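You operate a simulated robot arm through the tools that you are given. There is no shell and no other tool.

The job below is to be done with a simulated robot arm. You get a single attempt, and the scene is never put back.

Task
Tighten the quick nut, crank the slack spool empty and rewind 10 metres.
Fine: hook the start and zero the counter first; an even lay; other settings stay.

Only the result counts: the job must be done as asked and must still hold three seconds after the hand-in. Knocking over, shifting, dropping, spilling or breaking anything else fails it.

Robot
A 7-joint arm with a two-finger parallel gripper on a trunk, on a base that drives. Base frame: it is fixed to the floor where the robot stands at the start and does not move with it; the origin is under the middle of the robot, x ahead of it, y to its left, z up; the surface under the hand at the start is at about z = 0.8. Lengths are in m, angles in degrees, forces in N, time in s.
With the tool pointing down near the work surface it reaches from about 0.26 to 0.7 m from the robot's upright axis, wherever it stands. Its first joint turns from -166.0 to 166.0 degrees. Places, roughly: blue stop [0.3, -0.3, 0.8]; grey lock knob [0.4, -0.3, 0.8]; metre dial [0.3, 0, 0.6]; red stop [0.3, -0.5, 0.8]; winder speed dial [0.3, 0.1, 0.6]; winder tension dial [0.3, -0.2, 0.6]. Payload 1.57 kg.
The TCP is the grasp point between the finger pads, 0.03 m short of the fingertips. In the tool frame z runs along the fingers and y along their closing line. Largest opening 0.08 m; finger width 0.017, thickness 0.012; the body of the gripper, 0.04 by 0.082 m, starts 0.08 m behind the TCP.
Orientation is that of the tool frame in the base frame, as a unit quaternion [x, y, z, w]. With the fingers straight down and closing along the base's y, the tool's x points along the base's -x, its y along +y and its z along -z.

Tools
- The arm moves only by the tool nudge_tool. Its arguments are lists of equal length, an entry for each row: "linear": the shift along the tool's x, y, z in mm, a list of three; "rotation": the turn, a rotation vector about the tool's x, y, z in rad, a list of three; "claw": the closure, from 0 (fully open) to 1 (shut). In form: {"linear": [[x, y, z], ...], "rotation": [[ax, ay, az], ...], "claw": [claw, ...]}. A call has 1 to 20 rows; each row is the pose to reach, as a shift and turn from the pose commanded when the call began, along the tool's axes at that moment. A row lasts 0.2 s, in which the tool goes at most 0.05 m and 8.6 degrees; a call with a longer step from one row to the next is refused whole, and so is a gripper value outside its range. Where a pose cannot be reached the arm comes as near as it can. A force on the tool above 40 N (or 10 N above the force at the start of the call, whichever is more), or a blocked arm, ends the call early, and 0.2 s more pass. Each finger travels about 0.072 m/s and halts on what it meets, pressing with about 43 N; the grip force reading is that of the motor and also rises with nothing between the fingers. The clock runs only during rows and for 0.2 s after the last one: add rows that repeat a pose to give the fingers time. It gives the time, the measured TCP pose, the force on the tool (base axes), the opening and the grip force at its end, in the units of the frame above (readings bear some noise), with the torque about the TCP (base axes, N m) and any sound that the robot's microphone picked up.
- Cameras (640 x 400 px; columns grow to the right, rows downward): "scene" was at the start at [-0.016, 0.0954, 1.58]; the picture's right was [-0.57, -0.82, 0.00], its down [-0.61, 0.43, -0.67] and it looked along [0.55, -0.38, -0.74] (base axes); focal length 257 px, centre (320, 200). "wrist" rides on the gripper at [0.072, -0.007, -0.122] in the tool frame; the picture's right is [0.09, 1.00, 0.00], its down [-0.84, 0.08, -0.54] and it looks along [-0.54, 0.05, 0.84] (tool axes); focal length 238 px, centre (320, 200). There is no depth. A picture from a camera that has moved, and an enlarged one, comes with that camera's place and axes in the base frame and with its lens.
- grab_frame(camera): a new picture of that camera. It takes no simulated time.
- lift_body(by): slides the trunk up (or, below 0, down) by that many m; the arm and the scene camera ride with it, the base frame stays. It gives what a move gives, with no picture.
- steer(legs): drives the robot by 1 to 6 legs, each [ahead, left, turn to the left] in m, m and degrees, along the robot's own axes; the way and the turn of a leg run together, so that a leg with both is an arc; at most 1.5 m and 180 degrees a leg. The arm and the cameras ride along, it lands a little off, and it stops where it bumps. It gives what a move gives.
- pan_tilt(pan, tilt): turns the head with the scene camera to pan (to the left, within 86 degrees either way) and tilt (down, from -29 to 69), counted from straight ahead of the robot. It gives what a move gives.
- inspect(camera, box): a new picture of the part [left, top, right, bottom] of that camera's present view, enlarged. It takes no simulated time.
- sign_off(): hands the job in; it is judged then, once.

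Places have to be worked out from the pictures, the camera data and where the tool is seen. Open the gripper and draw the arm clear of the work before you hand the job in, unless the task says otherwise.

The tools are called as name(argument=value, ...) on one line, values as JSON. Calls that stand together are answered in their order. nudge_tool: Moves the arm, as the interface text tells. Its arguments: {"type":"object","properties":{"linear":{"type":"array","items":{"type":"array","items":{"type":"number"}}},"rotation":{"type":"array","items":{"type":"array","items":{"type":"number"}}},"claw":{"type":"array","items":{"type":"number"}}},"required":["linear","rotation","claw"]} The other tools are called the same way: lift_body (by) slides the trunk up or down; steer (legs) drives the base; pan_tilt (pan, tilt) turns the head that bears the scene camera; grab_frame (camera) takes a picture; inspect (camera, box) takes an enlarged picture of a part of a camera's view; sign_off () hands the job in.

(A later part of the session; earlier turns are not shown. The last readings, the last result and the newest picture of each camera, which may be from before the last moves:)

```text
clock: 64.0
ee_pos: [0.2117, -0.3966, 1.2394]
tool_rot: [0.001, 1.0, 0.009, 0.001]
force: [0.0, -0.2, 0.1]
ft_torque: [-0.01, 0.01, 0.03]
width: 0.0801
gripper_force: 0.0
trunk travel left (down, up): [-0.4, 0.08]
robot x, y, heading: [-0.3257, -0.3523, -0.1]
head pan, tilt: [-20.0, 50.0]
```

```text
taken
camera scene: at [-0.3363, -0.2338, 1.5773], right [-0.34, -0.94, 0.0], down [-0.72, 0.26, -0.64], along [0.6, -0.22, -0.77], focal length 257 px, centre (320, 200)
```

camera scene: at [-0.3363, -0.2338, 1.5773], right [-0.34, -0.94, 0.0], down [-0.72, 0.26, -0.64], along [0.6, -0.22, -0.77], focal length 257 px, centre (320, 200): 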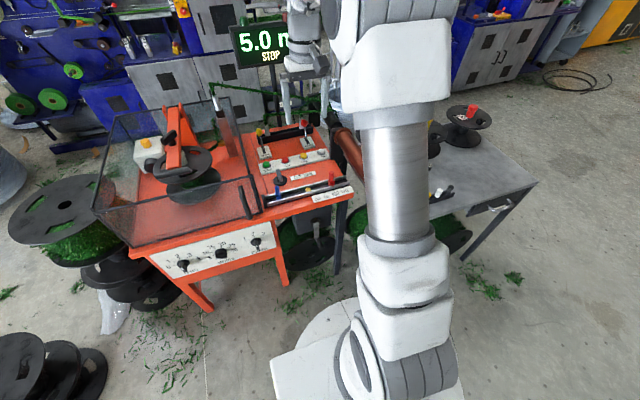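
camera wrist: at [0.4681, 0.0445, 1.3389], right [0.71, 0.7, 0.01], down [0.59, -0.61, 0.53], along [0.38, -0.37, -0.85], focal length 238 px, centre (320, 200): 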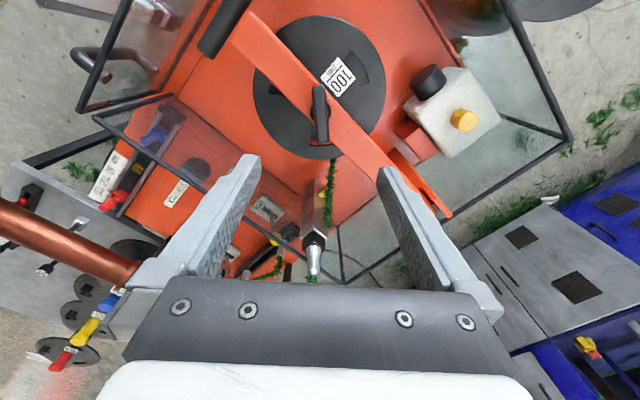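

The base is in place. I draw the tool back, pitch it forward ~57° and lower toward the crank's height, staying in front of the bench.

nudge_tool(linear=[[12, -4, 0], [24, -8, 0], [36, -12, 0], [48, -16, 0], [60, -20, 0], [72, -26, 0], [84, -30, 0], [95, -33, 0], [95, -33, 0]], rotation=[[0, -0.125, 0], [0, -0.25, 0], [0, -0.375, 0], [0, -0.5, 0], [0, -0.625, 0], [0, -0.75, 0], [0, -0.875, 0], [0, -1.0, 0], [0, -1.0, 0]], claw=[0, 0, 0, 0, 0, 0, 0, 0, 0])

lift_body(by=-0.35)

grab_frame(camera="wrist")

grab_frame(camera="scene")

```text
clock: 66.0
ee_pos: [0.1157, -0.4308, 1.2307]
tool_rot: [0.007, 0.882, 0.007, 0.472]
force: [-0.1, -0.4, 0.2]
ft_torque: [-0.02, 0.0, 0.01]
width: 0.08
gripper_force: 0.0
out of reach, approached as far as the arm can: row 7, 8
trunk travel left (down, up): [-0.4, 0.08]
robot x, y, heading: [-0.3274, -0.3486, 0.4]
head pan, tilt: [-20.0, 50.0]
```

```text
clock: 69.4
ee_pos: [0.1167, -0.4311, 0.8847]
tool_rot: [0.005, 0.88, 0.008, 0.474]
force: [-0.4, -0.1, 0.2]
ft_torque: [0.03, 0.04, 0.02]
width: 0.0798
gripper_force: 0.1
trunk travel left (down, up): [-0.05, 0.43]
robot x, y, heading: [-0.3281, -0.3498, 0.0]
head pan, tilt: [-20.0, 50.0]
```

```text
taken
camera wrist: at [-0.0254, -0.4361, 0.8922], right [-0.05, 1.0, -0.06], down [0.01, 0.06, 1.0], along [1.0, 0.05, -0.01], focal length 238 px, centre (320, 200)
```

wrist: 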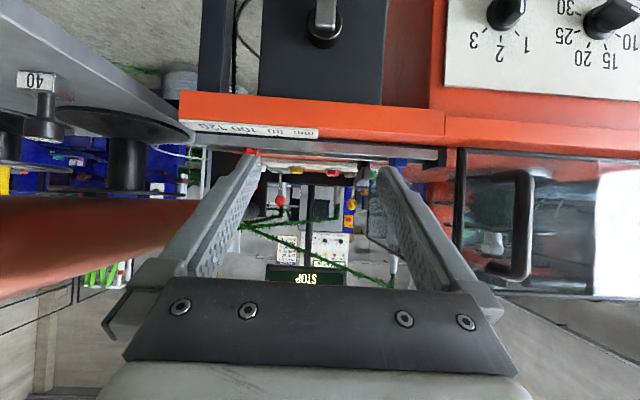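

```text
taken
camera scene: at [-0.3358, -0.2408, 1.2321], right [-0.41, -0.91, 0.0], down [-0.66, 0.3, -0.69], along [0.63, -0.28, -0.73], focal length 257 px, centre (320, 200)
```

scene: 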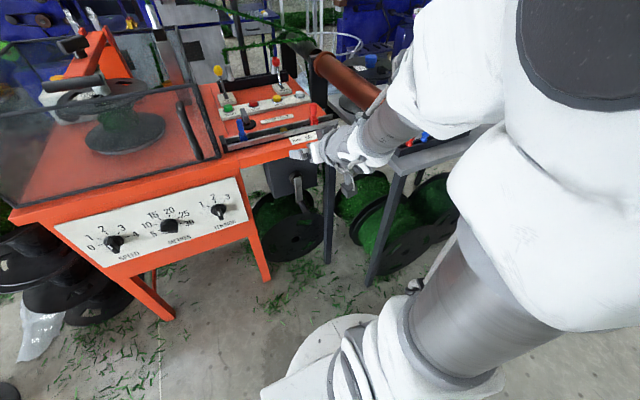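

Now I lower the tool about 0.25 m so the crank comes into direct view.

nudge_tool(linear=[[33, 0, 22], [66, 0, 44], [99, 0, 66], [132, 0, 88], [165, 0, 110], [200, 0, 132], [200, 0, 132]], rotation=[[0, 0, 0], [0, 0, 0], [0, 0, 0], [0, 0, 0], [0, 0, 0], [0, 0, 0], [0, 0, 0]], claw=[0, 0, 0, 0, 0, 0, 0])

grab_frame(camera="wrist")

grab_frame(camera="scene")

```text
clock: 71.0
ee_pos: [0.1176, -0.4248, 0.6483]
tool_rot: [0.005, 0.877, 0.007, 0.48]
force: [0.5, -0.2, 0.3]
ft_torque: [0.02, 0.0, 0.0]
width: 0.08
gripper_force: 0.0
out of reach, approached as far as the arm can: row 2, 3, 4, 5
trunk travel left (down, up): [-0.05, 0.43]
robot x, y, heading: [-0.3286, -0.3513, -0.1]
head pan, tilt: [-20.0, 50.0]
```

```text
taken
camera wrist: at [-0.0236, -0.4301, 0.6549], right [-0.05, 1.0, -0.06], down [0.0, 0.06, 1.0], along [1.0, 0.05, 0.0], focal length 238 px, centre (320, 200)
```

wrist: 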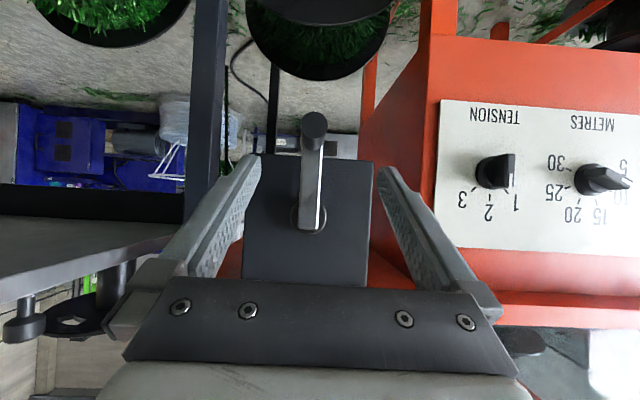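

```text
taken
camera scene: at [-0.3363, -0.2339, 1.2273], right [-0.34, -0.94, 0.0], down [-0.72, 0.26, -0.64], along [0.6, -0.22, -0.77], focal length 257 px, centre (320, 200)
```

scene: 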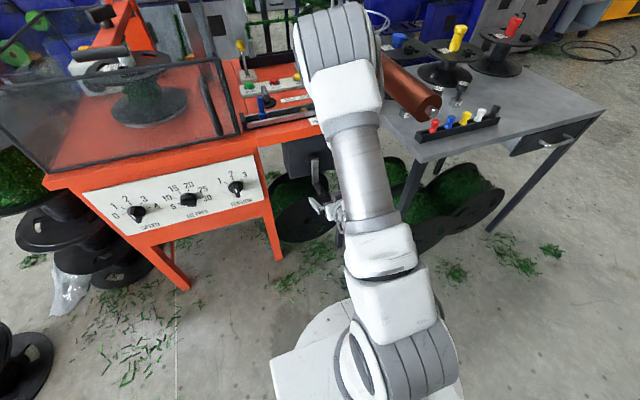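

The crank handle tip is at about (0.19, −0.430, 0.588), hub centre at (−0.427, 0.673) in y–z. I lower in line with it and move forward so the fingers straddle the handle, then close.

nudge_tool(linear=[[25, -3, 16], [50, -5, 33], [30, -5, 64], [10, -5, 95], [0, -5, 110], [0, -5, 110]], rotation=[[0, 0, 0], [0, 0, 0], [0, 0, 0], [0, 0, 0], [0, 0, 0], [0, 0, 0]], claw=[0, 0, 0, 0, 0, 0])

grab_frame(camera="wrist")

inspect(camera="scene", box=[260, 100, 400, 240])

```text
clock: 72.4
ee_pos: [0.21, -0.4308, 0.5899]
tool_rot: [0.006, 0.878, 0.006, 0.479]
force: [0.2, 0.0, 0.2]
ft_torque: [0.0, 0.0, 0.0]
width: 0.08
gripper_force: 0.0
trunk travel left (down, up): [-0.05, 0.43]
robot x, y, heading: [-0.3278, -0.3482, 0.1]
head pan, tilt: [-20.0, 50.0]
```

```text
taken
camera wrist: at [0.0678, -0.4355, 0.596], right [-0.05, 1.0, -0.06], down [0.0, 0.06, 1.0], along [1.0, 0.05, 0.0], focal length 238 px, centre (320, 200)
```

wrist: 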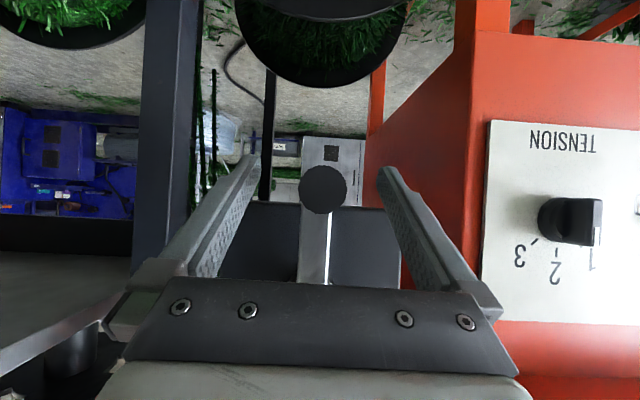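

```text
2.86 times, centred on (330, 170) of scene
camera zoom: at [-0.3363, -0.2339, 1.2273], right [-0.34, -0.94, 0.0], down [-0.72, 0.26, -0.64], along [0.6, -0.22, -0.77], focal length 735 px, centre (291, 286)
```

zoom: 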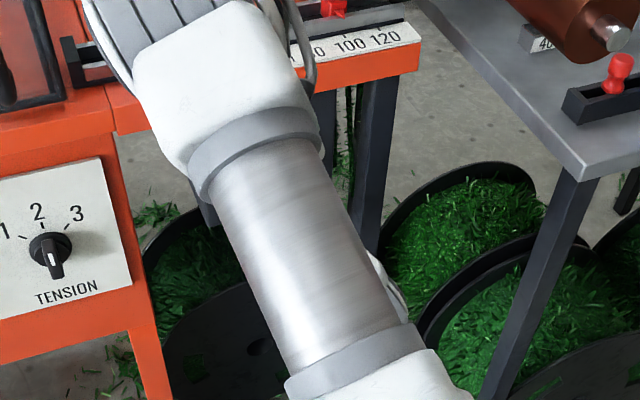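

The handle (≈25 mm diameter) is centred between the fingers. I close on it, then aim the head at the display.

nudge_tool(linear=[[0, 2, 0], [0, 2, 0], [0, 2, 0], [0, 2, 0], [0, 2, 0]], rotation=[[0, 0, 0], [0, 0, 0], [0, 0, 0], [0, 0, 0], [0, 0, 0]], claw=[0.3, 0.6, 0.8, 0.8, 0.8])

grab_frame(camera="wrist")

pan_tilt(pan=-5, tilt=15)

grab_frame(camera="scene")

```text
clock: 73.6
ee_pos: [0.2105, -0.4283, 0.589]
tool_rot: [0.004, 0.878, 0.008, 0.478]
force: [1.4, -1.3, -0.7]
ft_torque: [0.08, -0.05, 0.23]
width: 0.0237
gripper_force: 35.9
trunk travel left (down, up): [-0.05, 0.43]
robot x, y, heading: [-0.3285, -0.3457, -0.1]
head pan, tilt: [-20.0, 50.0]
```

```text
taken
camera wrist: at [0.0683, -0.4334, 0.5961], right [-0.05, 1.0, -0.06], down [0.0, 0.06, 1.0], along [1.0, 0.05, 0.0], focal length 238 px, centre (320, 200)
```

wrist: 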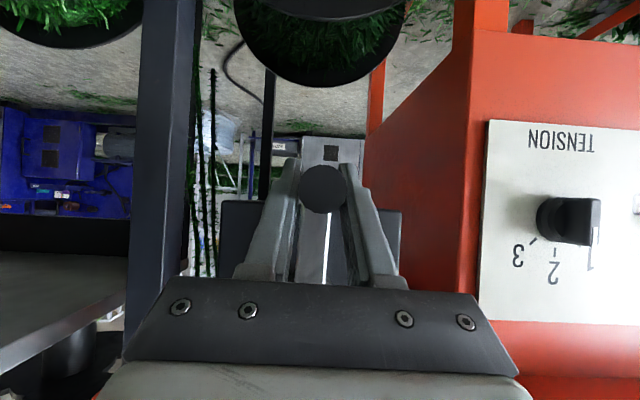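

```text
clock: 74.6
ee_pos: [0.2097, -0.4281, 0.5891]
tool_rot: [0.004, 0.878, 0.008, 0.479]
force: [0.4, -0.8, -0.6]
ft_torque: [0.11, -0.01, 0.24]
width: 0.0238
gripper_force: 36.0
trunk travel left (down, up): [-0.05, 0.43]
robot x, y, heading: [-0.3299, -0.3473, 0.2]
head pan, tilt: [-5.0, 15.0]
```

```text
taken
camera scene: at [-0.3156, -0.2157, 1.281], right [-0.09, -1.0, 0.0], down [-0.26, 0.02, -0.97], along [0.96, -0.08, -0.26], focal length 257 px, centre (320, 200)
```

scene: 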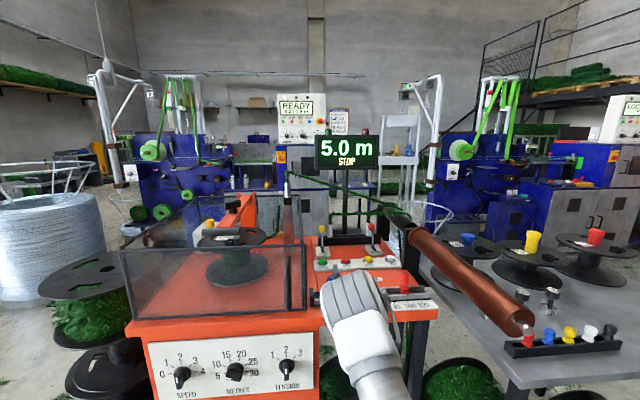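

The display (5.0 m STOP) is fully readable now. I test-crank a quarter turn clockwise (as seen from the robot).

nudge_tool(linear=[[-2.4, 21.7, -1.6], [-9.5, 42, -6.1], [-20.7, 59.4, -13.3], [-35.3, 72.7, -22.8], [-52.4, 81.1, -33.7], [-70.6, 84, -45.5]], rotation=[[0, 0, 0], [0, 0, 0], [0, 0, 0], [0, 0, 0], [0, 0, 0], [0, 0, 0]], claw=[0.8, 0.8, 0.8, 0.8, 0.8, 0.8])

grab_frame(camera="wrist")

grab_frame(camera="scene")

```text
clock: 76.0
ee_pos: [0.2119, -0.3456, 0.6753]
tool_rot: [0.005, 0.878, 0.007, 0.479]
force: [0.0, -0.3, 0.4]
ft_torque: [0.0, 0.0, -0.02]
width: 0.0159
gripper_force: 0.0
out of reach, approached as far as the arm can: row 1, 2, 3, 4
trunk travel left (down, up): [-0.05, 0.43]
robot x, y, heading: [-0.3291, -0.3452, 0.1]
head pan, tilt: [-5.0, 15.0]
```

```text
taken
camera wrist: at [0.0696, -0.3512, 0.6814], right [-0.05, 1.0, -0.06], down [0.0, 0.06, 1.0], along [1.0, 0.05, 0.0], focal length 238 px, centre (320, 200)
```

wrist: 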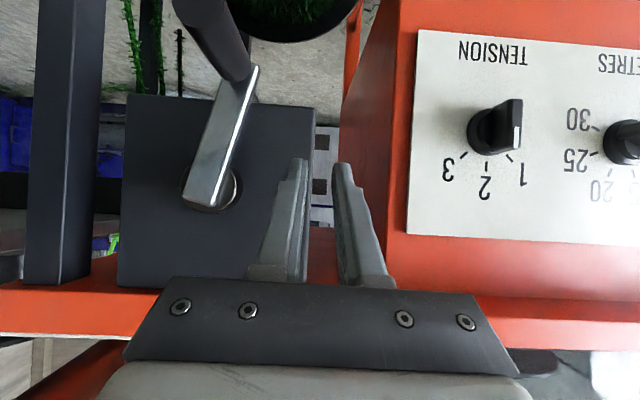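

```text
taken
camera scene: at [-0.3156, -0.2156, 1.2811], right [-0.09, -1.0, 0.0], down [-0.26, 0.02, -0.97], along [0.96, -0.08, -0.26], focal length 257 px, centre (320, 200)
```

scene: 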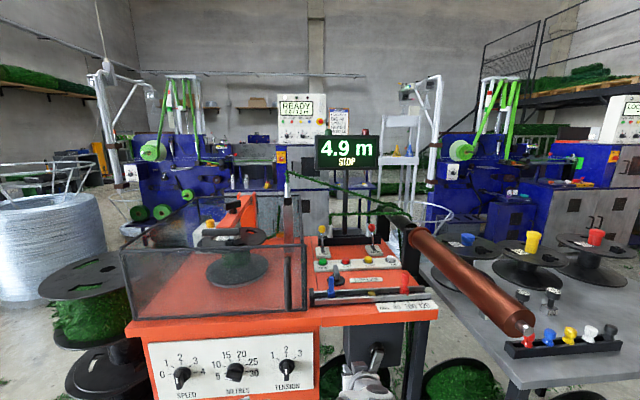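

The counter dropped to 4.9 m, so clockwise is right, but the IK deviated and the handle slipped out. I retreat in front of the handle, choose a steeper tool pitch, and test the circle in free air for reachability.

nudge_tool(linear=[[24, 0, -38], [48, 0, -76], [48, 0, -76], [48, 0, -76], [48, 0, -76], [48, 0, -76]], rotation=[[0, 0, 0], [0, 0, 0], [0, 0.1, 0], [0, 0.2, 0], [0, 0.3, 0], [0, 0.38, 0]], claw=[0.5, 0, 0, 0, 0, 0])

grab_frame(camera="wrist")

```text
clock: 77.4
ee_pos: [0.1215, -0.3439, 0.6742]
tool_rot: [0.003, 0.953, 0.008, 0.304]
force: [-0.4, 0.5, -0.6]
ft_torque: [-0.02, -0.02, -0.02]
width: 0.0803
gripper_force: 0.2
out of reach, approached as far as the arm can: row 2, 3
trunk travel left (down, up): [-0.05, 0.43]
robot x, y, heading: [-0.3282, -0.3461, -0.1]
head pan, tilt: [-5.0, 15.0]
```

```text
taken
camera wrist: at [-0.008, -0.3517, 0.734], right [-0.07, 1.0, -0.04], down [0.37, 0.06, 0.93], along [0.93, 0.06, -0.37], focal length 238 px, centre (320, 200)
```

wrist: 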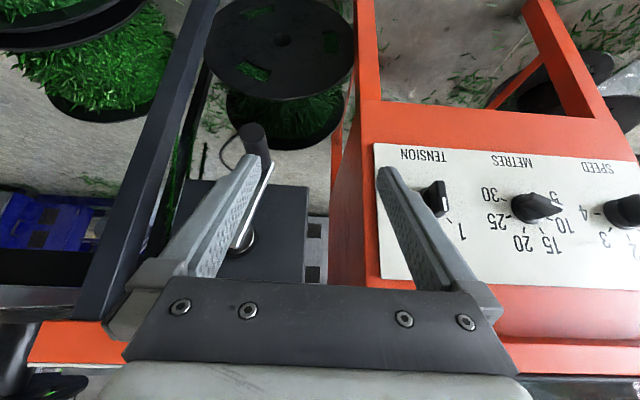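

I run one full test circle in free air (x ≈ 0.12) with this steeper pitch to see whether every pose is reachable.

nudge_tool(linear=[[-16.6, -5, -23.4], [-31.3, -19.7, -44], [-42.1, -42, -59.3], [-47.9, -69.4, -67.4], [-47.9, -98.6, -67.4], [-42.1, -126, -59.3], [-31.3, -148.3, -44], [-16.6, -163, -23.4], [0, -168, 0], [16.6, -163, 23.4], [31.3, -148.3, 44], [42.1, -126, 59.3], [47.9, -98.6, 67.4], [47.9, -69.4, 67.4], [42.1, -42, 59.3], [31.3, -19.7, 44], [16.6, -5, 23.4], [0, 0, 0]], rotation=[[0, 0, 0], [0, 0, 0], [0, 0, 0], [0, 0, 0], [0, 0, 0], [0, 0, 0], [0, 0, 0], [0, 0, 0], [0, 0, 0], [0, 0, 0], [0, 0, 0], [0, 0, 0], [0, 0, 0], [0, 0, 0], [0, 0, 0], [0, 0, 0], [0, 0, 0], [0, 0, 0]], claw=[0, 0, 0, 0, 0, 0, 0, 0, 0, 0, 0, 0, 0, 0, 0, 0, 0, 0])

```text
clock: 81.2
ee_pos: [0.1227, -0.3436, 0.6767]
tool_rot: [0.004, 0.952, 0.008, 0.305]
force: [-0.1, -0.1, 1.1]
ft_torque: [-0.05, 0.04, 0.01]
width: 0.08
gripper_force: 0.2
trunk travel left (down, up): [-0.05, 0.43]
robot x, y, heading: [-0.326, -0.3483, 0.1]
head pan, tilt: [-5.0, 15.0]
```

All poses are reachable at this pitch. The handle now sits at about (y −0.406, z 0.591); I go in front of it, move forward and grip again.

nudge_tool(linear=[[16, -20, 23], [33, -41, 46], [49, -62, 69], [26, -62, 85], [3, -62, 101], [-20, -62, 118], [-24, -62, 121], [-24, -62, 121]], rotation=[[0, 0, 0], [0, 0, 0], [0, 0, 0], [0, 0, 0], [0, 0, 0], [0, 0, 0], [0, 0, 0], [0, 0, 0]], claw=[0, 0, 0, 0, 0, 0, 0, 0])

grab_frame(camera="wrist")

grab_frame(camera="scene")

```text
clock: 83.0
ee_pos: [0.212, -0.4078, 0.5915]
tool_rot: [0.003, 0.952, 0.008, 0.305]
force: [-0.1, 0.2, 0.1]
ft_torque: [-0.01, -0.02, 0.01]
width: 0.0802
gripper_force: 0.1
trunk travel left (down, up): [-0.05, 0.43]
robot x, y, heading: [-0.3267, -0.3471, 0.2]
head pan, tilt: [-5.0, 15.0]
```

```text
taken
camera wrist: at [0.0823, -0.414, 0.6493], right [-0.07, 1.0, -0.04], down [0.37, 0.06, 0.93], along [0.93, 0.06, -0.37], focal length 238 px, centre (320, 200)
```

wrist: 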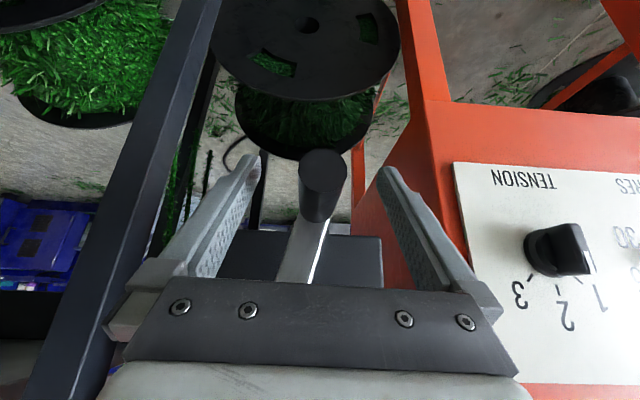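

```text
taken
camera scene: at [-0.3156, -0.2156, 1.2811], right [-0.09, -1.0, 0.0], down [-0.26, 0.02, -0.97], along [0.96, -0.08, -0.26], focal length 257 px, centre (320, 200)
```

scene: 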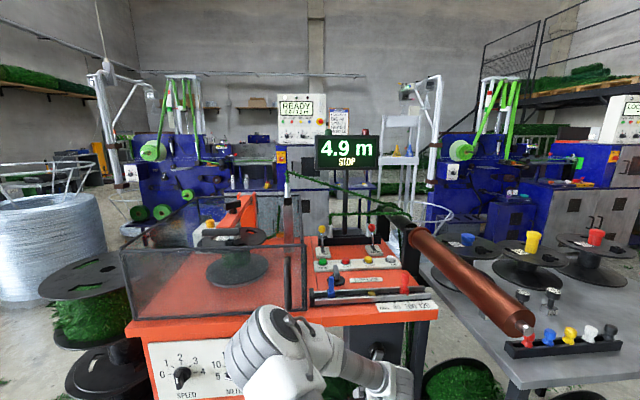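

The handle is centred between the fingers, but the elbow looks near the dial panel; I check that in an enlarged scene view before cranking.

pan_tilt(pan=-5, tilt=45)

grab_frame(camera="scene")

```text
clock: 84.0
ee_pos: [0.2126, -0.4063, 0.591]
tool_rot: [0.003, 0.952, 0.008, 0.304]
force: [0.4, 0.0, 0.1]
ft_torque: [-0.03, 0.02, -0.01]
width: 0.0797
gripper_force: 0.2
trunk travel left (down, up): [-0.05, 0.43]
robot x, y, heading: [-0.3279, -0.3469, 0.2]
head pan, tilt: [-5.0, 45.0]
```

```text
taken
camera scene: at [-0.3276, -0.2146, 1.2343], right [-0.09, -1.0, 0.0], down [-0.7, 0.06, -0.71], along [0.71, -0.06, -0.71], focal length 257 px, centre (320, 200)
```

scene: 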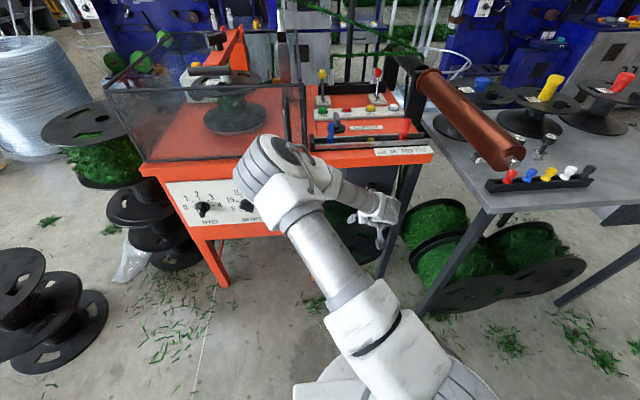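

The elbow bulges left toward the guard handle; to be safe I retreat and move the base back and right by 0.1 m so the arm is straighter.

nudge_tool(linear=[[25, 0, -17], [50, 0, -35], [73, 0, -52]], rotation=[[0, 0, 0], [0, 0, 0], [0, 0, 0]], claw=[0, 0, 0])

steer(legs=[[-0.1, -0.1, 0]])

nudge_tool(linear=[[-25, 34, 17], [-50, 67, 35], [-73, 100, 52], [-73, 100, 52]], rotation=[[0, 0, 0], [0, 0, 0], [0, 0, 0], [0, 0, 0]], claw=[0, 0, 0, 0])

grab_frame(camera="wrist")

grab_frame(camera="scene")

```text
clock: 84.8
ee_pos: [0.1217, -0.4067, 0.5894]
tool_rot: [0.004, 0.952, 0.008, 0.305]
force: [-0.2, 0.9, -0.1]
ft_torque: [0.0, 0.0, 0.0]
width: 0.0803
gripper_force: 0.0
trunk travel left (down, up): [-0.05, 0.43]
robot x, y, heading: [-0.3293, -0.3462, 0.1]
head pan, tilt: [-5.0, 45.0]
```

```text
clock: 86.2
ee_pos: [0.0253, -0.5042, 0.5891]
tool_rot: [0.002, 0.953, 0.009, 0.304]
force: [0.3, -0.3, 0.4]
ft_torque: [-0.01, 0.04, 0.01]
width: 0.0803
gripper_force: 0.1
trunk travel left (down, up): [-0.05, 0.43]
robot x, y, heading: [-0.4245, -0.452, 0.4]
head pan, tilt: [-5.0, 45.0]
```

```text
clock: 87.2
ee_pos: [0.1154, -0.404, 0.59]
tool_rot: [0.001, 0.952, 0.01, 0.305]
force: [-0.5, -0.9, 0.7]
ft_torque: [0.02, -0.01, 0.02]
width: 0.0803
gripper_force: 0.2
trunk travel left (down, up): [-0.05, 0.43]
robot x, y, heading: [-0.4237, -0.4446, 0.4]
head pan, tilt: [-5.0, 45.0]
```

```text
taken
camera wrist: at [-0.0139, -0.4114, 0.6494], right [-0.08, 1.0, -0.04], down [0.37, 0.06, 0.93], along [0.93, 0.06, -0.37], focal length 238 px, centre (320, 200)
```

wrist: 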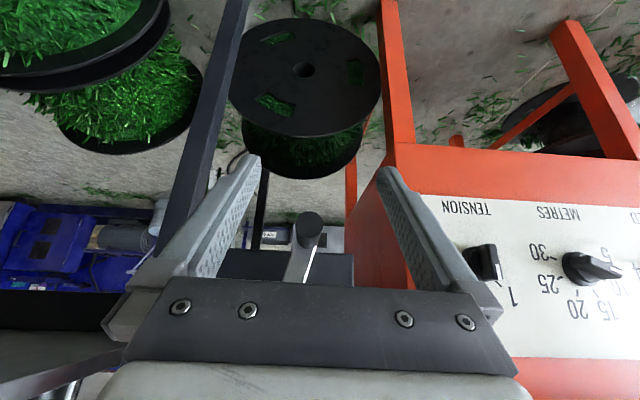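

```text
taken
camera scene: at [-0.4262, -0.3134, 1.2342], right [-0.08, -1.0, 0.0], down [-0.7, 0.06, -0.71], along [0.7, -0.06, -0.71], focal length 257 px, centre (320, 200)
```

scene: 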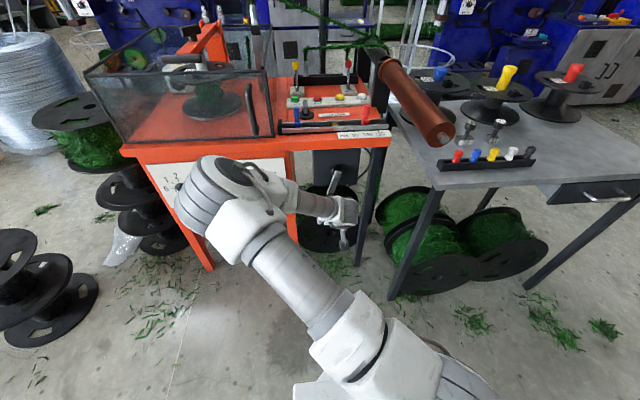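

The elbow now has clear space. I move forward onto the handle and grip it.

nudge_tool(linear=[[-26, -4, 18], [-52, -4, 37], [-77, -4, 55], [-77, -4, 55], [-77, -4, 55], [-77, -4, 55], [-77, -4, 55]], rotation=[[0, 0, 0], [0, 0, 0], [0, 0, 0], [0, 0, 0], [0, 0, 0], [0, 0, 0], [0, 0, 0]], claw=[0, 0, 0, 0.4, 0.8, 0.8, 0.8])

pan_tilt(pan=5, tilt=15)

grab_frame(camera="wrist")

grab_frame(camera="scene")

```text
clock: 88.8
ee_pos: [0.2091, -0.4091, 0.5912]
tool_rot: [0.001, 0.952, 0.008, 0.305]
force: [2.6, 1.4, -1.7]
ft_torque: [0.01, 0.19, 0.05]
width: 0.0237
gripper_force: 36.4
trunk travel left (down, up): [-0.05, 0.43]
robot x, y, heading: [-0.4281, -0.4482, 0.6]
head pan, tilt: [-5.0, 45.0]
```

```text
clock: 89.7
ee_pos: [0.21, -0.4085, 0.5905]
tool_rot: [0.002, 0.952, 0.008, 0.305]
force: [3.5, 0.3, -2.2]
ft_torque: [0.0, -0.11, -0.03]
width: 0.0238
gripper_force: 35.8
trunk travel left (down, up): [-0.05, 0.43]
robot x, y, heading: [-0.425, -0.4455, 0.3]
head pan, tilt: [5.0, 15.0]
```

```text
taken
camera wrist: at [0.0799, -0.4158, 0.6494], right [-0.08, 1.0, -0.04], down [0.37, 0.06, 0.93], along [0.93, 0.06, -0.37], focal length 238 px, centre (320, 200)
```

wrist: 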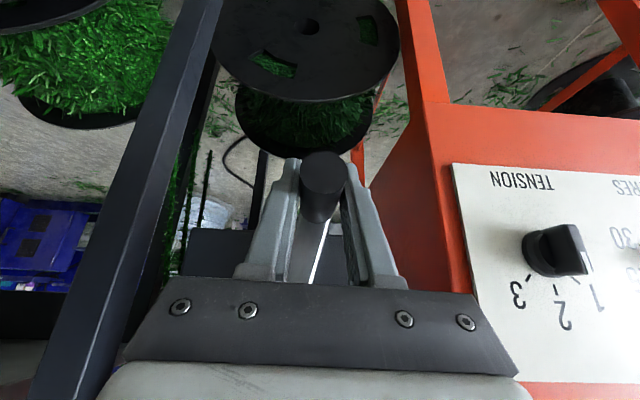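

```text
taken
camera scene: at [-0.4139, -0.2981, 1.281], right [0.09, -1.0, 0.0], down [-0.26, -0.02, -0.97], along [0.96, 0.09, -0.26], focal length 257 px, centre (320, 200)
```

scene: 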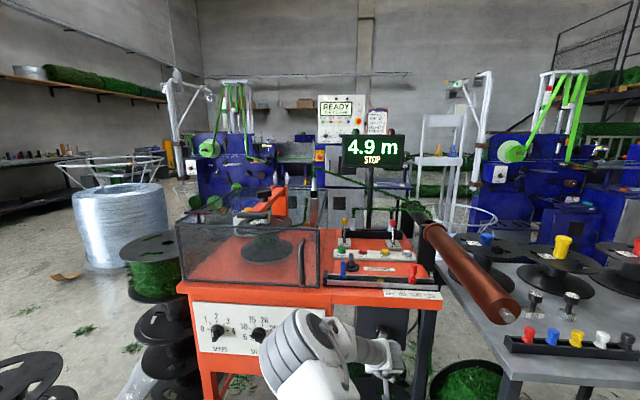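

Gripped on the handle at φ≈12°. I crank clockwise through 90° in 15° steps and check forces and counter.

nudge_tool(linear=[[-4.2, 20.6, -5.9], [-11.6, 38.9, -16.2], [-21.4, 53.4, -30], [-33, 62.9, -46.2], [-45.7, 66.9, -64.1], [-58.6, 65.2, -82], [-58.6, 65.2, -82]], rotation=[[0, 0, 0], [0, 0, 0], [0, 0, 0], [0, 0, 0], [0, 0, 0], [0, 0, 0], [0, 0, 0]], claw=[0.8, 0.8, 0.8, 0.8, 0.8, 0.8, 0.8])

grab_frame(camera="wrist")

grab_frame(camera="scene")

```text
clock: 91.3
ee_pos: [0.2086, -0.3462, 0.6935]
tool_rot: [0.002, 0.952, 0.008, 0.305]
force: [7.8, -7.7, -5.5]
ft_torque: [0.18, 0.0, 0.0]
width: 0.0237
gripper_force: 35.7
trunk travel left (down, up): [-0.05, 0.43]
robot x, y, heading: [-0.4245, -0.4437, 0.1]
head pan, tilt: [5.0, 15.0]
```

```text
taken
camera wrist: at [0.0792, -0.353, 0.7523], right [-0.08, 1.0, -0.04], down [0.37, 0.06, 0.93], along [0.93, 0.06, -0.37], focal length 238 px, centre (320, 200)
```

wrist: 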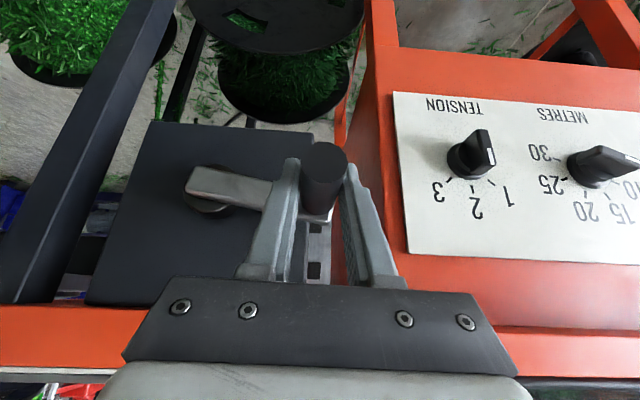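

```text
taken
camera scene: at [-0.4134, -0.2984, 1.2811], right [0.09, -1.0, 0.0], down [-0.26, -0.02, -0.97], along [0.96, 0.09, -0.26], focal length 257 px, centre (320, 200)
```

scene: 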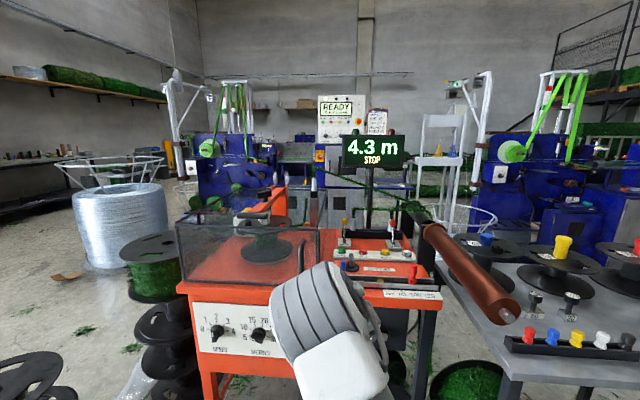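

It works: the counter fell to 4.3 m (≈2.4 m per turn). I continue clockwise for another 210°.

nudge_tool(linear=[[-11.9, -7.6, -16.7], [-22.3, -20.4, -31.3], [-30.4, -37.3, -42.6], [-35.7, -57.3, -50], [-37.8, -78.9, -52.9], [-36.5, -100.7, -51.2], [-32.1, -121.2, -45], [-24.7, -139.1, -34.6], [-14.9, -153, -20.8], [-3.3, -162.1, -4.6], [9.3, -165.8, 13], [22, -163.6, 30.8], [33.9, -156, 47.5], [44.3, -143.2, 62]], rotation=[[0, 0, 0], [0, 0, 0], [0, 0, 0], [0, 0, 0], [0, 0, 0], [0, 0, 0], [0, 0, 0], [0, 0, 0], [0, 0, 0], [0, 0, 0], [0, 0, 0], [0, 0, 0], [0, 0, 0], [0, 0, 0]], claw=[0.8, 0.8, 0.8, 0.8, 0.8, 0.8, 0.8, 0.8, 0.8, 0.8, 0.8, 0.8, 0.8, 0.8])

grab_frame(camera="wrist")

grab_frame(camera="scene")

```text
clock: 94.3
ee_pos: [0.2097, -0.51, 0.6235]
tool_rot: [0.008, 0.952, -0.001, 0.305]
force: [5.4, -3.2, -6.6]
ft_torque: [-0.21, 0.36, 0.84]
width: 0.0238
gripper_force: 35.6
trunk travel left (down, up): [-0.05, 0.43]
robot x, y, heading: [-0.4271, -0.4467, 0.0]
head pan, tilt: [5.0, 15.0]
stopped in row 14: the force on the tool passed its limit at 45 N (the readings are from after the stop); the commanded pose is now the measured one
```

```text
taken
camera wrist: at [0.08, -0.5133, 0.6814], right [-0.06, 1.0, -0.05], down [0.37, 0.07, 0.93], along [0.93, 0.04, -0.37], focal length 238 px, centre (320, 200)
```

wrist: 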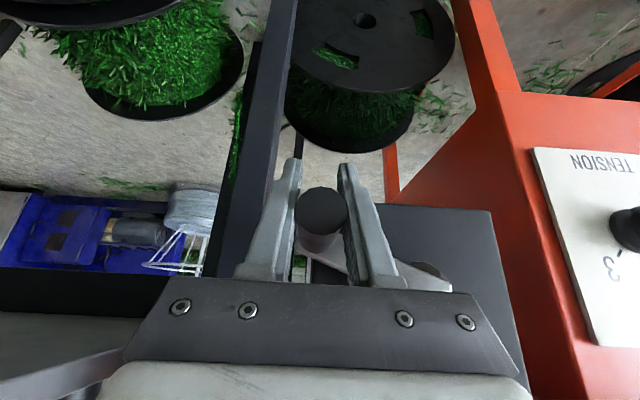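

```text
taken
camera scene: at [-0.4129, -0.2989, 1.2809], right [0.09, -1.0, 0.0], down [-0.26, -0.02, -0.97], along [0.96, 0.09, -0.26], focal length 257 px, centre (320, 200)
```

scene: 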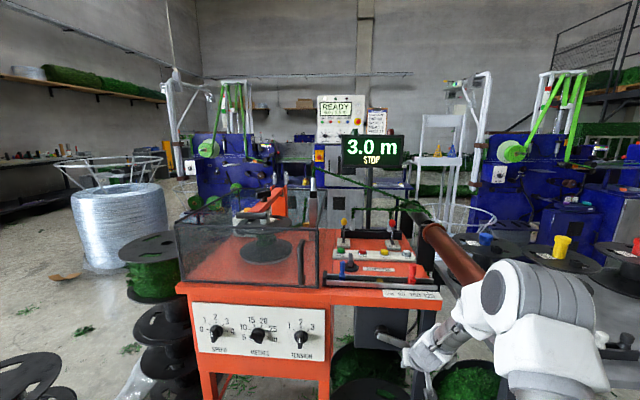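

The counter shows 3.0 m, but the elbow has swung to the right side near the table and a 45 N force stopped the move. I look at that side before continuing.

pan_tilt(pan=-35, tilt=40)

grab_frame(camera="scene")

```text
clock: 95.3
ee_pos: [0.2107, -0.5094, 0.623]
tool_rot: [0.009, 0.952, 0.0, 0.306]
force: [5.5, -7.7, -5.8]
ft_torque: [0.02, 0.37, 0.9]
width: 0.0235
gripper_force: 35.3
trunk travel left (down, up): [-0.05, 0.43]
robot x, y, heading: [-0.4233, -0.4442, 0.2]
head pan, tilt: [-35.0, 40.0]
```

```text
taken
camera scene: at [-0.4363, -0.3559, 1.2416], right [-0.57, -0.82, 0.0], down [-0.53, 0.37, -0.77], along [0.63, -0.44, -0.64], focal length 257 px, centre (320, 200)
```

scene: 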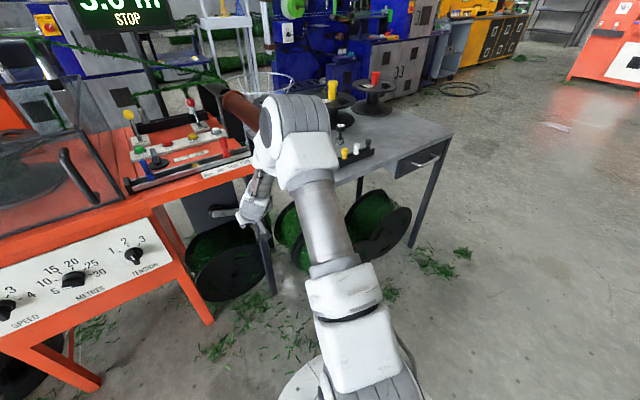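

I zoom in to judge the clearance between elbow and the copper tube.

inspect(camera="scene", box=[180, 60, 380, 230])

pan_tilt(pan=-60, tilt=20)

grab_frame(camera="scene")

```text
2.35 times, centred on (280, 145) of scene
camera zoom: at [-0.4363, -0.3559, 1.2416], right [-0.57, -0.82, 0.0], down [-0.53, 0.37, -0.77], along [0.63, -0.44, -0.64], focal length 605 px, centre (414, 329)
```

zoom: 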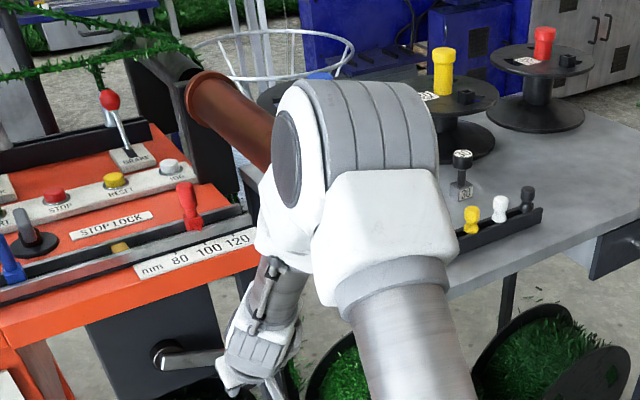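

```text
clock: 96.2
ee_pos: [0.2108, -0.5079, 0.6251]
tool_rot: [0.009, 0.952, -0.001, 0.306]
force: [3.6, -9.9, -5.5]
ft_torque: [0.21, 0.03, 0.92]
width: 0.0236
gripper_force: 35.8
trunk travel left (down, up): [-0.05, 0.43]
robot x, y, heading: [-0.4226, -0.4486, -0.0]
head pan, tilt: [-60.0, 20.0]
```

```text
taken
camera scene: at [-0.4594, -0.388, 1.2729], right [-0.86, -0.5, 0.0], down [-0.17, 0.3, -0.94], along [0.47, -0.81, -0.34], focal length 257 px, centre (320, 200)
```

scene: 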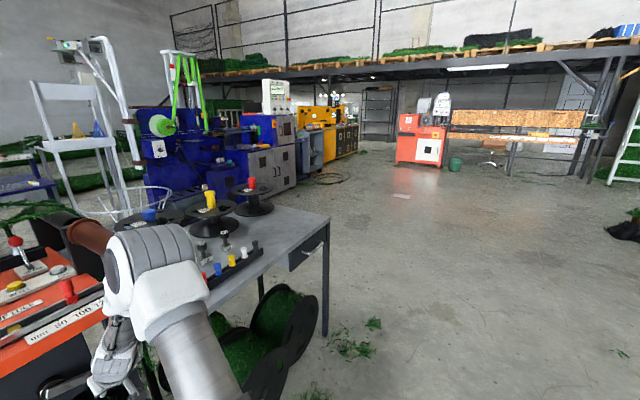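

Triangulation puts the elbow near (−0.08, −0.54, 1.05), about 4 cm clear of the copper tube — too close. I release, retreat, and shift the base back and left for more room.

nudge_tool(linear=[[0, 0, 0], [0, 0, 0], [0, 0, 0], [25, 0, -17], [50, 0, -35], [73, 0, -52]], rotation=[[0, 0, 0], [0, 0, 0], [0, 0, 0], [0, 0, 0], [0, 0, 0], [0, 0, 0]], claw=[0.4, 0, 0, 0, 0, 0])

grab_frame(camera="wrist")

steer(legs=[[-0.06, 0.1, 0]])

pan_tilt(pan=-15, tilt=25)

grab_frame(camera="scene")

```text
clock: 97.6
ee_pos: [0.1185, -0.5052, 0.6252]
tool_rot: [0.008, 0.952, 0.0, 0.305]
force: [0.1, -1.1, -0.5]
ft_torque: [-0.01, -0.02, -0.01]
width: 0.08
gripper_force: 0.0
trunk travel left (down, up): [-0.05, 0.43]
robot x, y, heading: [-0.4259, -0.4455, 0.3]
head pan, tilt: [-60.0, 20.0]
```

```text
taken
camera wrist: at [-0.0102, -0.5108, 0.6827], right [-0.06, 1.0, -0.05], down [0.37, 0.07, 0.93], along [0.93, 0.04, -0.37], focal length 238 px, centre (320, 200)
```

wrist: 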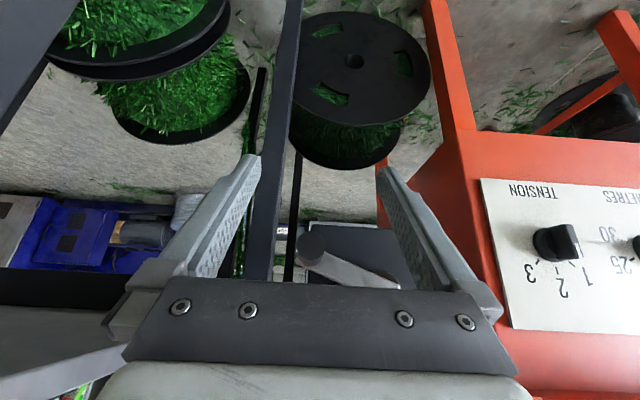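

```text
clock: 99.0
ee_pos: [0.0601, -0.4076, 0.625]
tool_rot: [0.01, 0.952, 0.0, 0.306]
force: [0.4, -0.4, 0.2]
ft_torque: [0.0, -0.02, -0.01]
width: 0.0799
gripper_force: 0.0
trunk travel left (down, up): [-0.05, 0.43]
robot x, y, heading: [-0.4854, -0.3443, -0.0]
head pan, tilt: [-60.0, 20.0]
```

```text
clock: 100.2
ee_pos: [0.0593, -0.4082, 0.6245]
tool_rot: [0.009, 0.952, 0.0, 0.306]
force: [0.6, -0.4, -0.1]
ft_torque: [0.0, -0.02, -0.01]
width: 0.0798
gripper_force: 0.0
trunk travel left (down, up): [-0.05, 0.43]
robot x, y, heading: [-0.4876, -0.3458, 0.1]
head pan, tilt: [-15.0, 25.0]
```

```text
taken
camera scene: at [-0.4782, -0.2313, 1.2648], right [-0.26, -0.97, 0.0], down [-0.41, 0.11, -0.91], along [0.88, -0.23, -0.42], focal length 257 px, centre (320, 200)
```

scene: 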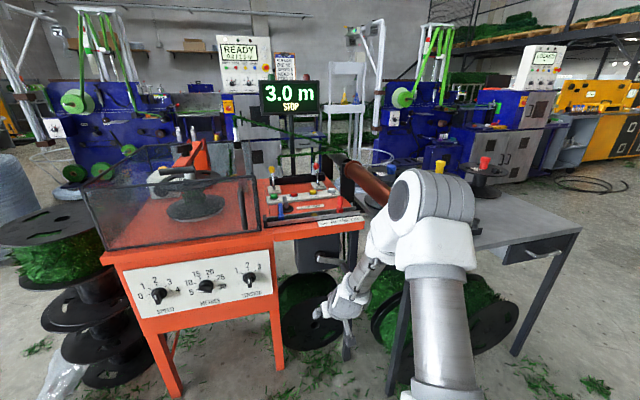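

The handle is at about (y −0.508, z 0.645), φ≈289°. I move to it, push forward and grip again.

nudge_tool(linear=[[-15, -25, 5], [-30, -50, 9], [-45, -75, 14], [-60, -100, 18], [-85, -100, 36], [-110, -100, 54], [-134, -100, 71], [-134, -100, 71], [-134, -100, 71], [-134, -100, 71], [-134, -100, 71]], rotation=[[0, 0, 0], [0, 0, 0], [0, 0, 0], [0, 0, 0], [0, 0, 0], [0, 0, 0], [0, 0, 0], [0, 0, 0], [0, 0, 0], [0, 0, 0], [0, 0, 0]], claw=[0, 0, 0, 0, 0, 0, 0, 0.4, 0.8, 0.8, 0.8])

grab_frame(camera="wrist")

grab_frame(camera="scene")

```text
clock: 102.6
ee_pos: [0.2094, -0.5091, 0.6458]
tool_rot: [0.007, 0.952, 0.001, 0.306]
force: [0.7, 6.2, -0.2]
ft_torque: [-0.05, 0.36, 0.53]
width: 0.0239
gripper_force: 35.8
trunk travel left (down, up): [-0.05, 0.43]
robot x, y, heading: [-0.4873, -0.3473, 0.3]
head pan, tilt: [-15.0, 25.0]
```

```text
taken
camera wrist: at [0.0799, -0.5137, 0.7036], right [-0.06, 1.0, -0.05], down [0.37, 0.07, 0.93], along [0.93, 0.04, -0.37], focal length 238 px, centre (320, 200)
```

wrist: 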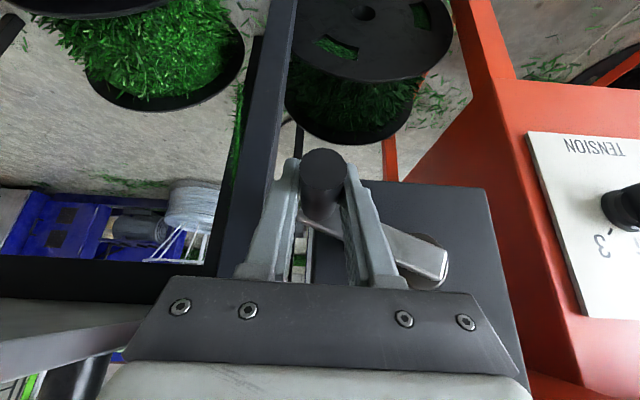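

```text
taken
camera scene: at [-0.4781, -0.2309, 1.2648], right [-0.26, -0.97, 0.0], down [-0.41, 0.11, -0.91], along [0.88, -0.23, -0.42], focal length 257 px, centre (320, 200)
```

scene: 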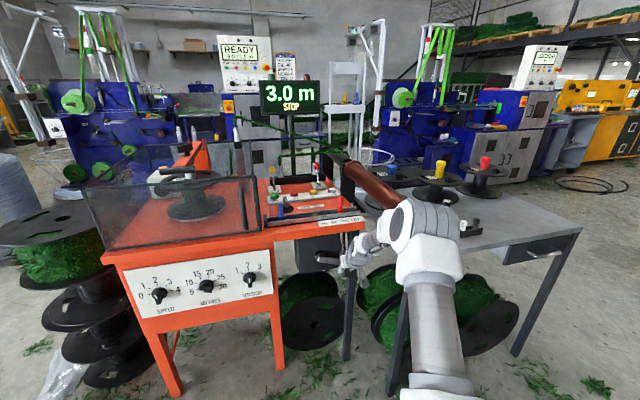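

Gripped again with the elbow well in front of the tube. I crank on clockwise 120°.

nudge_tool(linear=[[11.4, 9.8, 16], [20.9, 24.3, 29.3], [28, 42.6, 39.2], [32, 63.4, 44.9], [32.8, 85.3, 45.9], [30.3, 106.8, 42.4], [24.6, 126.4, 34.4], [16.2, 142.8, 22.6]], rotation=[[0, 0, 0], [0, 0, 0], [0, 0, 0], [0, 0, 0], [0, 0, 0], [0, 0, 0], [0, 0, 0], [0, 0, 0]], claw=[0.8, 0.8, 0.8, 0.8, 0.8, 0.8, 0.8, 0.8])

grab_frame(camera="wrist")

grab_frame(camera="scene")

```text
clock: 104.4
ee_pos: [0.207, -0.3645, 0.6185]
tool_rot: [0.008, 0.952, 0.0, 0.305]
force: [-10.3, -4.5, -0.2]
ft_torque: [0.25, -0.62, 0.58]
width: 0.0239
gripper_force: 36.0
trunk travel left (down, up): [-0.05, 0.43]
robot x, y, heading: [-0.4893, -0.3452, 0.3]
head pan, tilt: [-15.0, 25.0]
```

```text
taken
camera wrist: at [0.0787, -0.3693, 0.6765], right [-0.06, 1.0, -0.05], down [0.37, 0.07, 0.93], along [0.93, 0.04, -0.37], focal length 238 px, centre (320, 200)
```

wrist: 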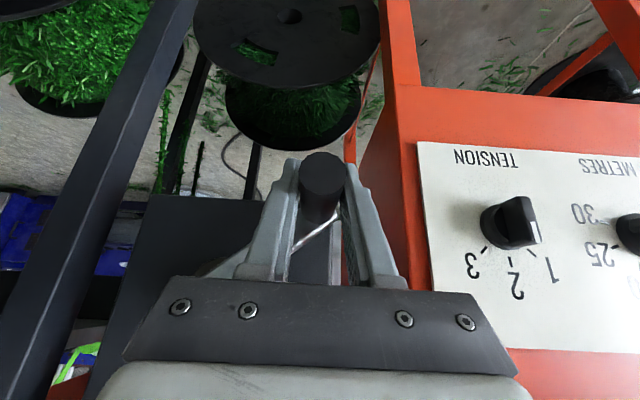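

```text
taken
camera scene: at [-0.4787, -0.2315, 1.2649], right [-0.26, -0.97, 0.0], down [-0.41, 0.11, -0.91], along [0.88, -0.23, -0.42], focal length 257 px, centre (320, 200)
```

scene: 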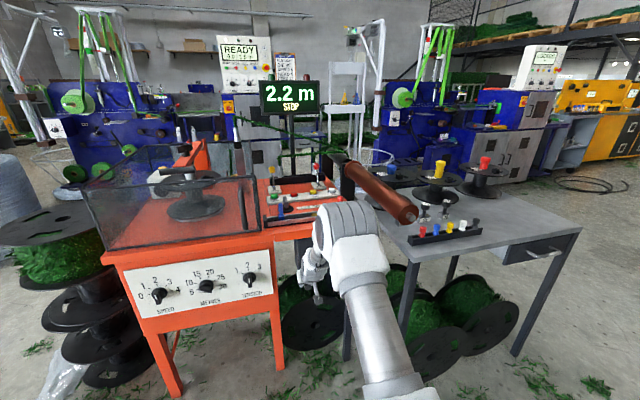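

2.2 m now, elbow well clear. I continue clockwise over the top by 150°.

nudge_tool(linear=[[-10.6, 12.1, -14.9], [-22.7, 19.1, -31.8], [-35.4, 20.4, -49.7], [-47.9, 16, -67.2], [-59.3, 6.2, -83.1], [-68.8, -8.3, -96.5], [-75.9, -26.6, -106.3], [-79.9, -47.4, -112], [-80.7, -69.3, -113.1], [-78.1, -90.8, -109.5]], rotation=[[0, 0, 0], [0, 0, 0], [0, 0, 0], [0, 0, 0], [0, 0, 0], [0, 0, 0], [0, 0, 0], [0, 0, 0], [0, 0, 0], [0, 0, 0]], claw=[0.8, 0.8, 0.8, 0.8, 0.8, 0.8, 0.8, 0.8, 0.8, 0.8])

grab_frame(camera="wrist")

grab_frame(camera="scene")

```text
clock: 106.6
ee_pos: [0.2064, -0.4643, 0.7444]
tool_rot: [0.011, 0.954, -0.001, 0.301]
force: [0.8, -3.2, -1.4]
ft_torque: [-0.07, 0.29, 0.31]
width: 0.0243
gripper_force: 15.5
trunk travel left (down, up): [-0.05, 0.43]
robot x, y, heading: [-0.483, -0.3488, 0.0]
head pan, tilt: [-15.0, 25.0]
```

```text
taken
camera wrist: at [0.0783, -0.4681, 0.8052], right [-0.06, 1.0, -0.05], down [0.38, 0.07, 0.92], along [0.92, 0.03, -0.38], focal length 238 px, centre (320, 200)
```

wrist: 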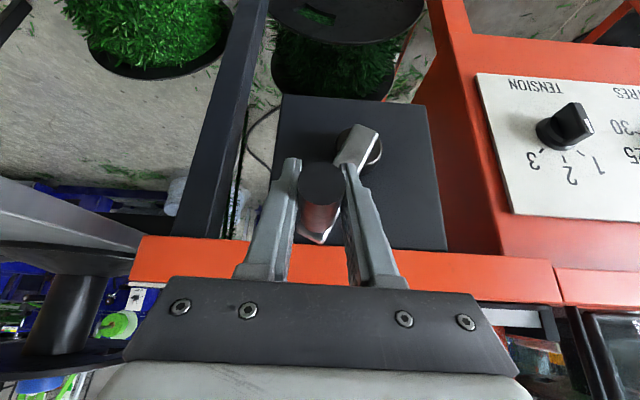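

```text
taken
camera scene: at [-0.4779, -0.2314, 1.2644], right [-0.26, -0.97, 0.0], down [-0.41, 0.11, -0.91], along [0.88, -0.23, -0.42], focal length 257 px, centre (320, 200)
```

scene: 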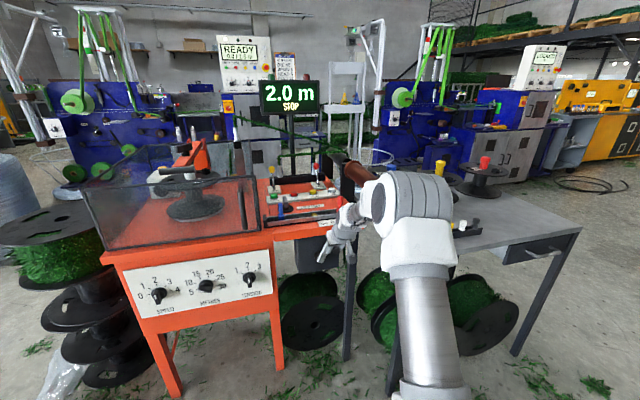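

The handle is still in the fingers near the top, yet the counter shows only 2.0 m. I zoom on display and spool to see what happened.

inspect(camera="scene", box=[80, 60, 340, 240])

inspect(camera="wrist", box=[220, 80, 420, 290])

```text
2.22 times, centred on (210, 150) of scene
camera zoom: at [-0.4779, -0.2314, 1.2644], right [-0.26, -0.97, 0.0], down [-0.41, 0.11, -0.91], along [0.88, -0.23, -0.42], focal length 571 px, centre (564, 311)
```

zoom: 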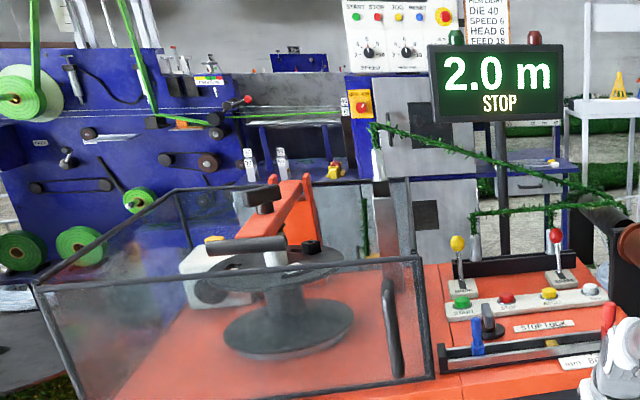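

```text
1.90 times, centred on (320, 185) of wrist
camera zoom: at [0.0783, -0.4681, 0.8052], right [-0.06, 1.0, -0.05], down [0.38, 0.07, 0.92], along [0.92, 0.03, -0.38], focal length 454 px, centre (320, 229)
```

zoom: 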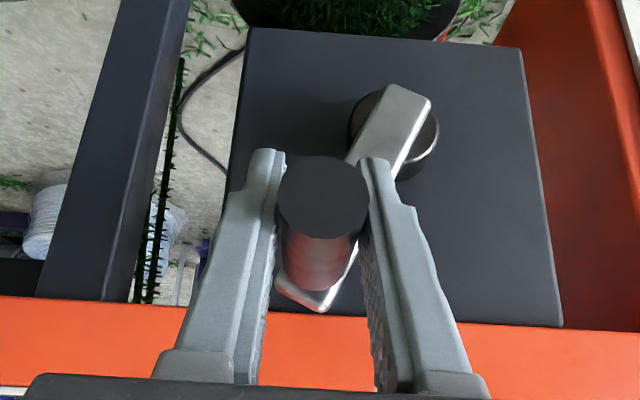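

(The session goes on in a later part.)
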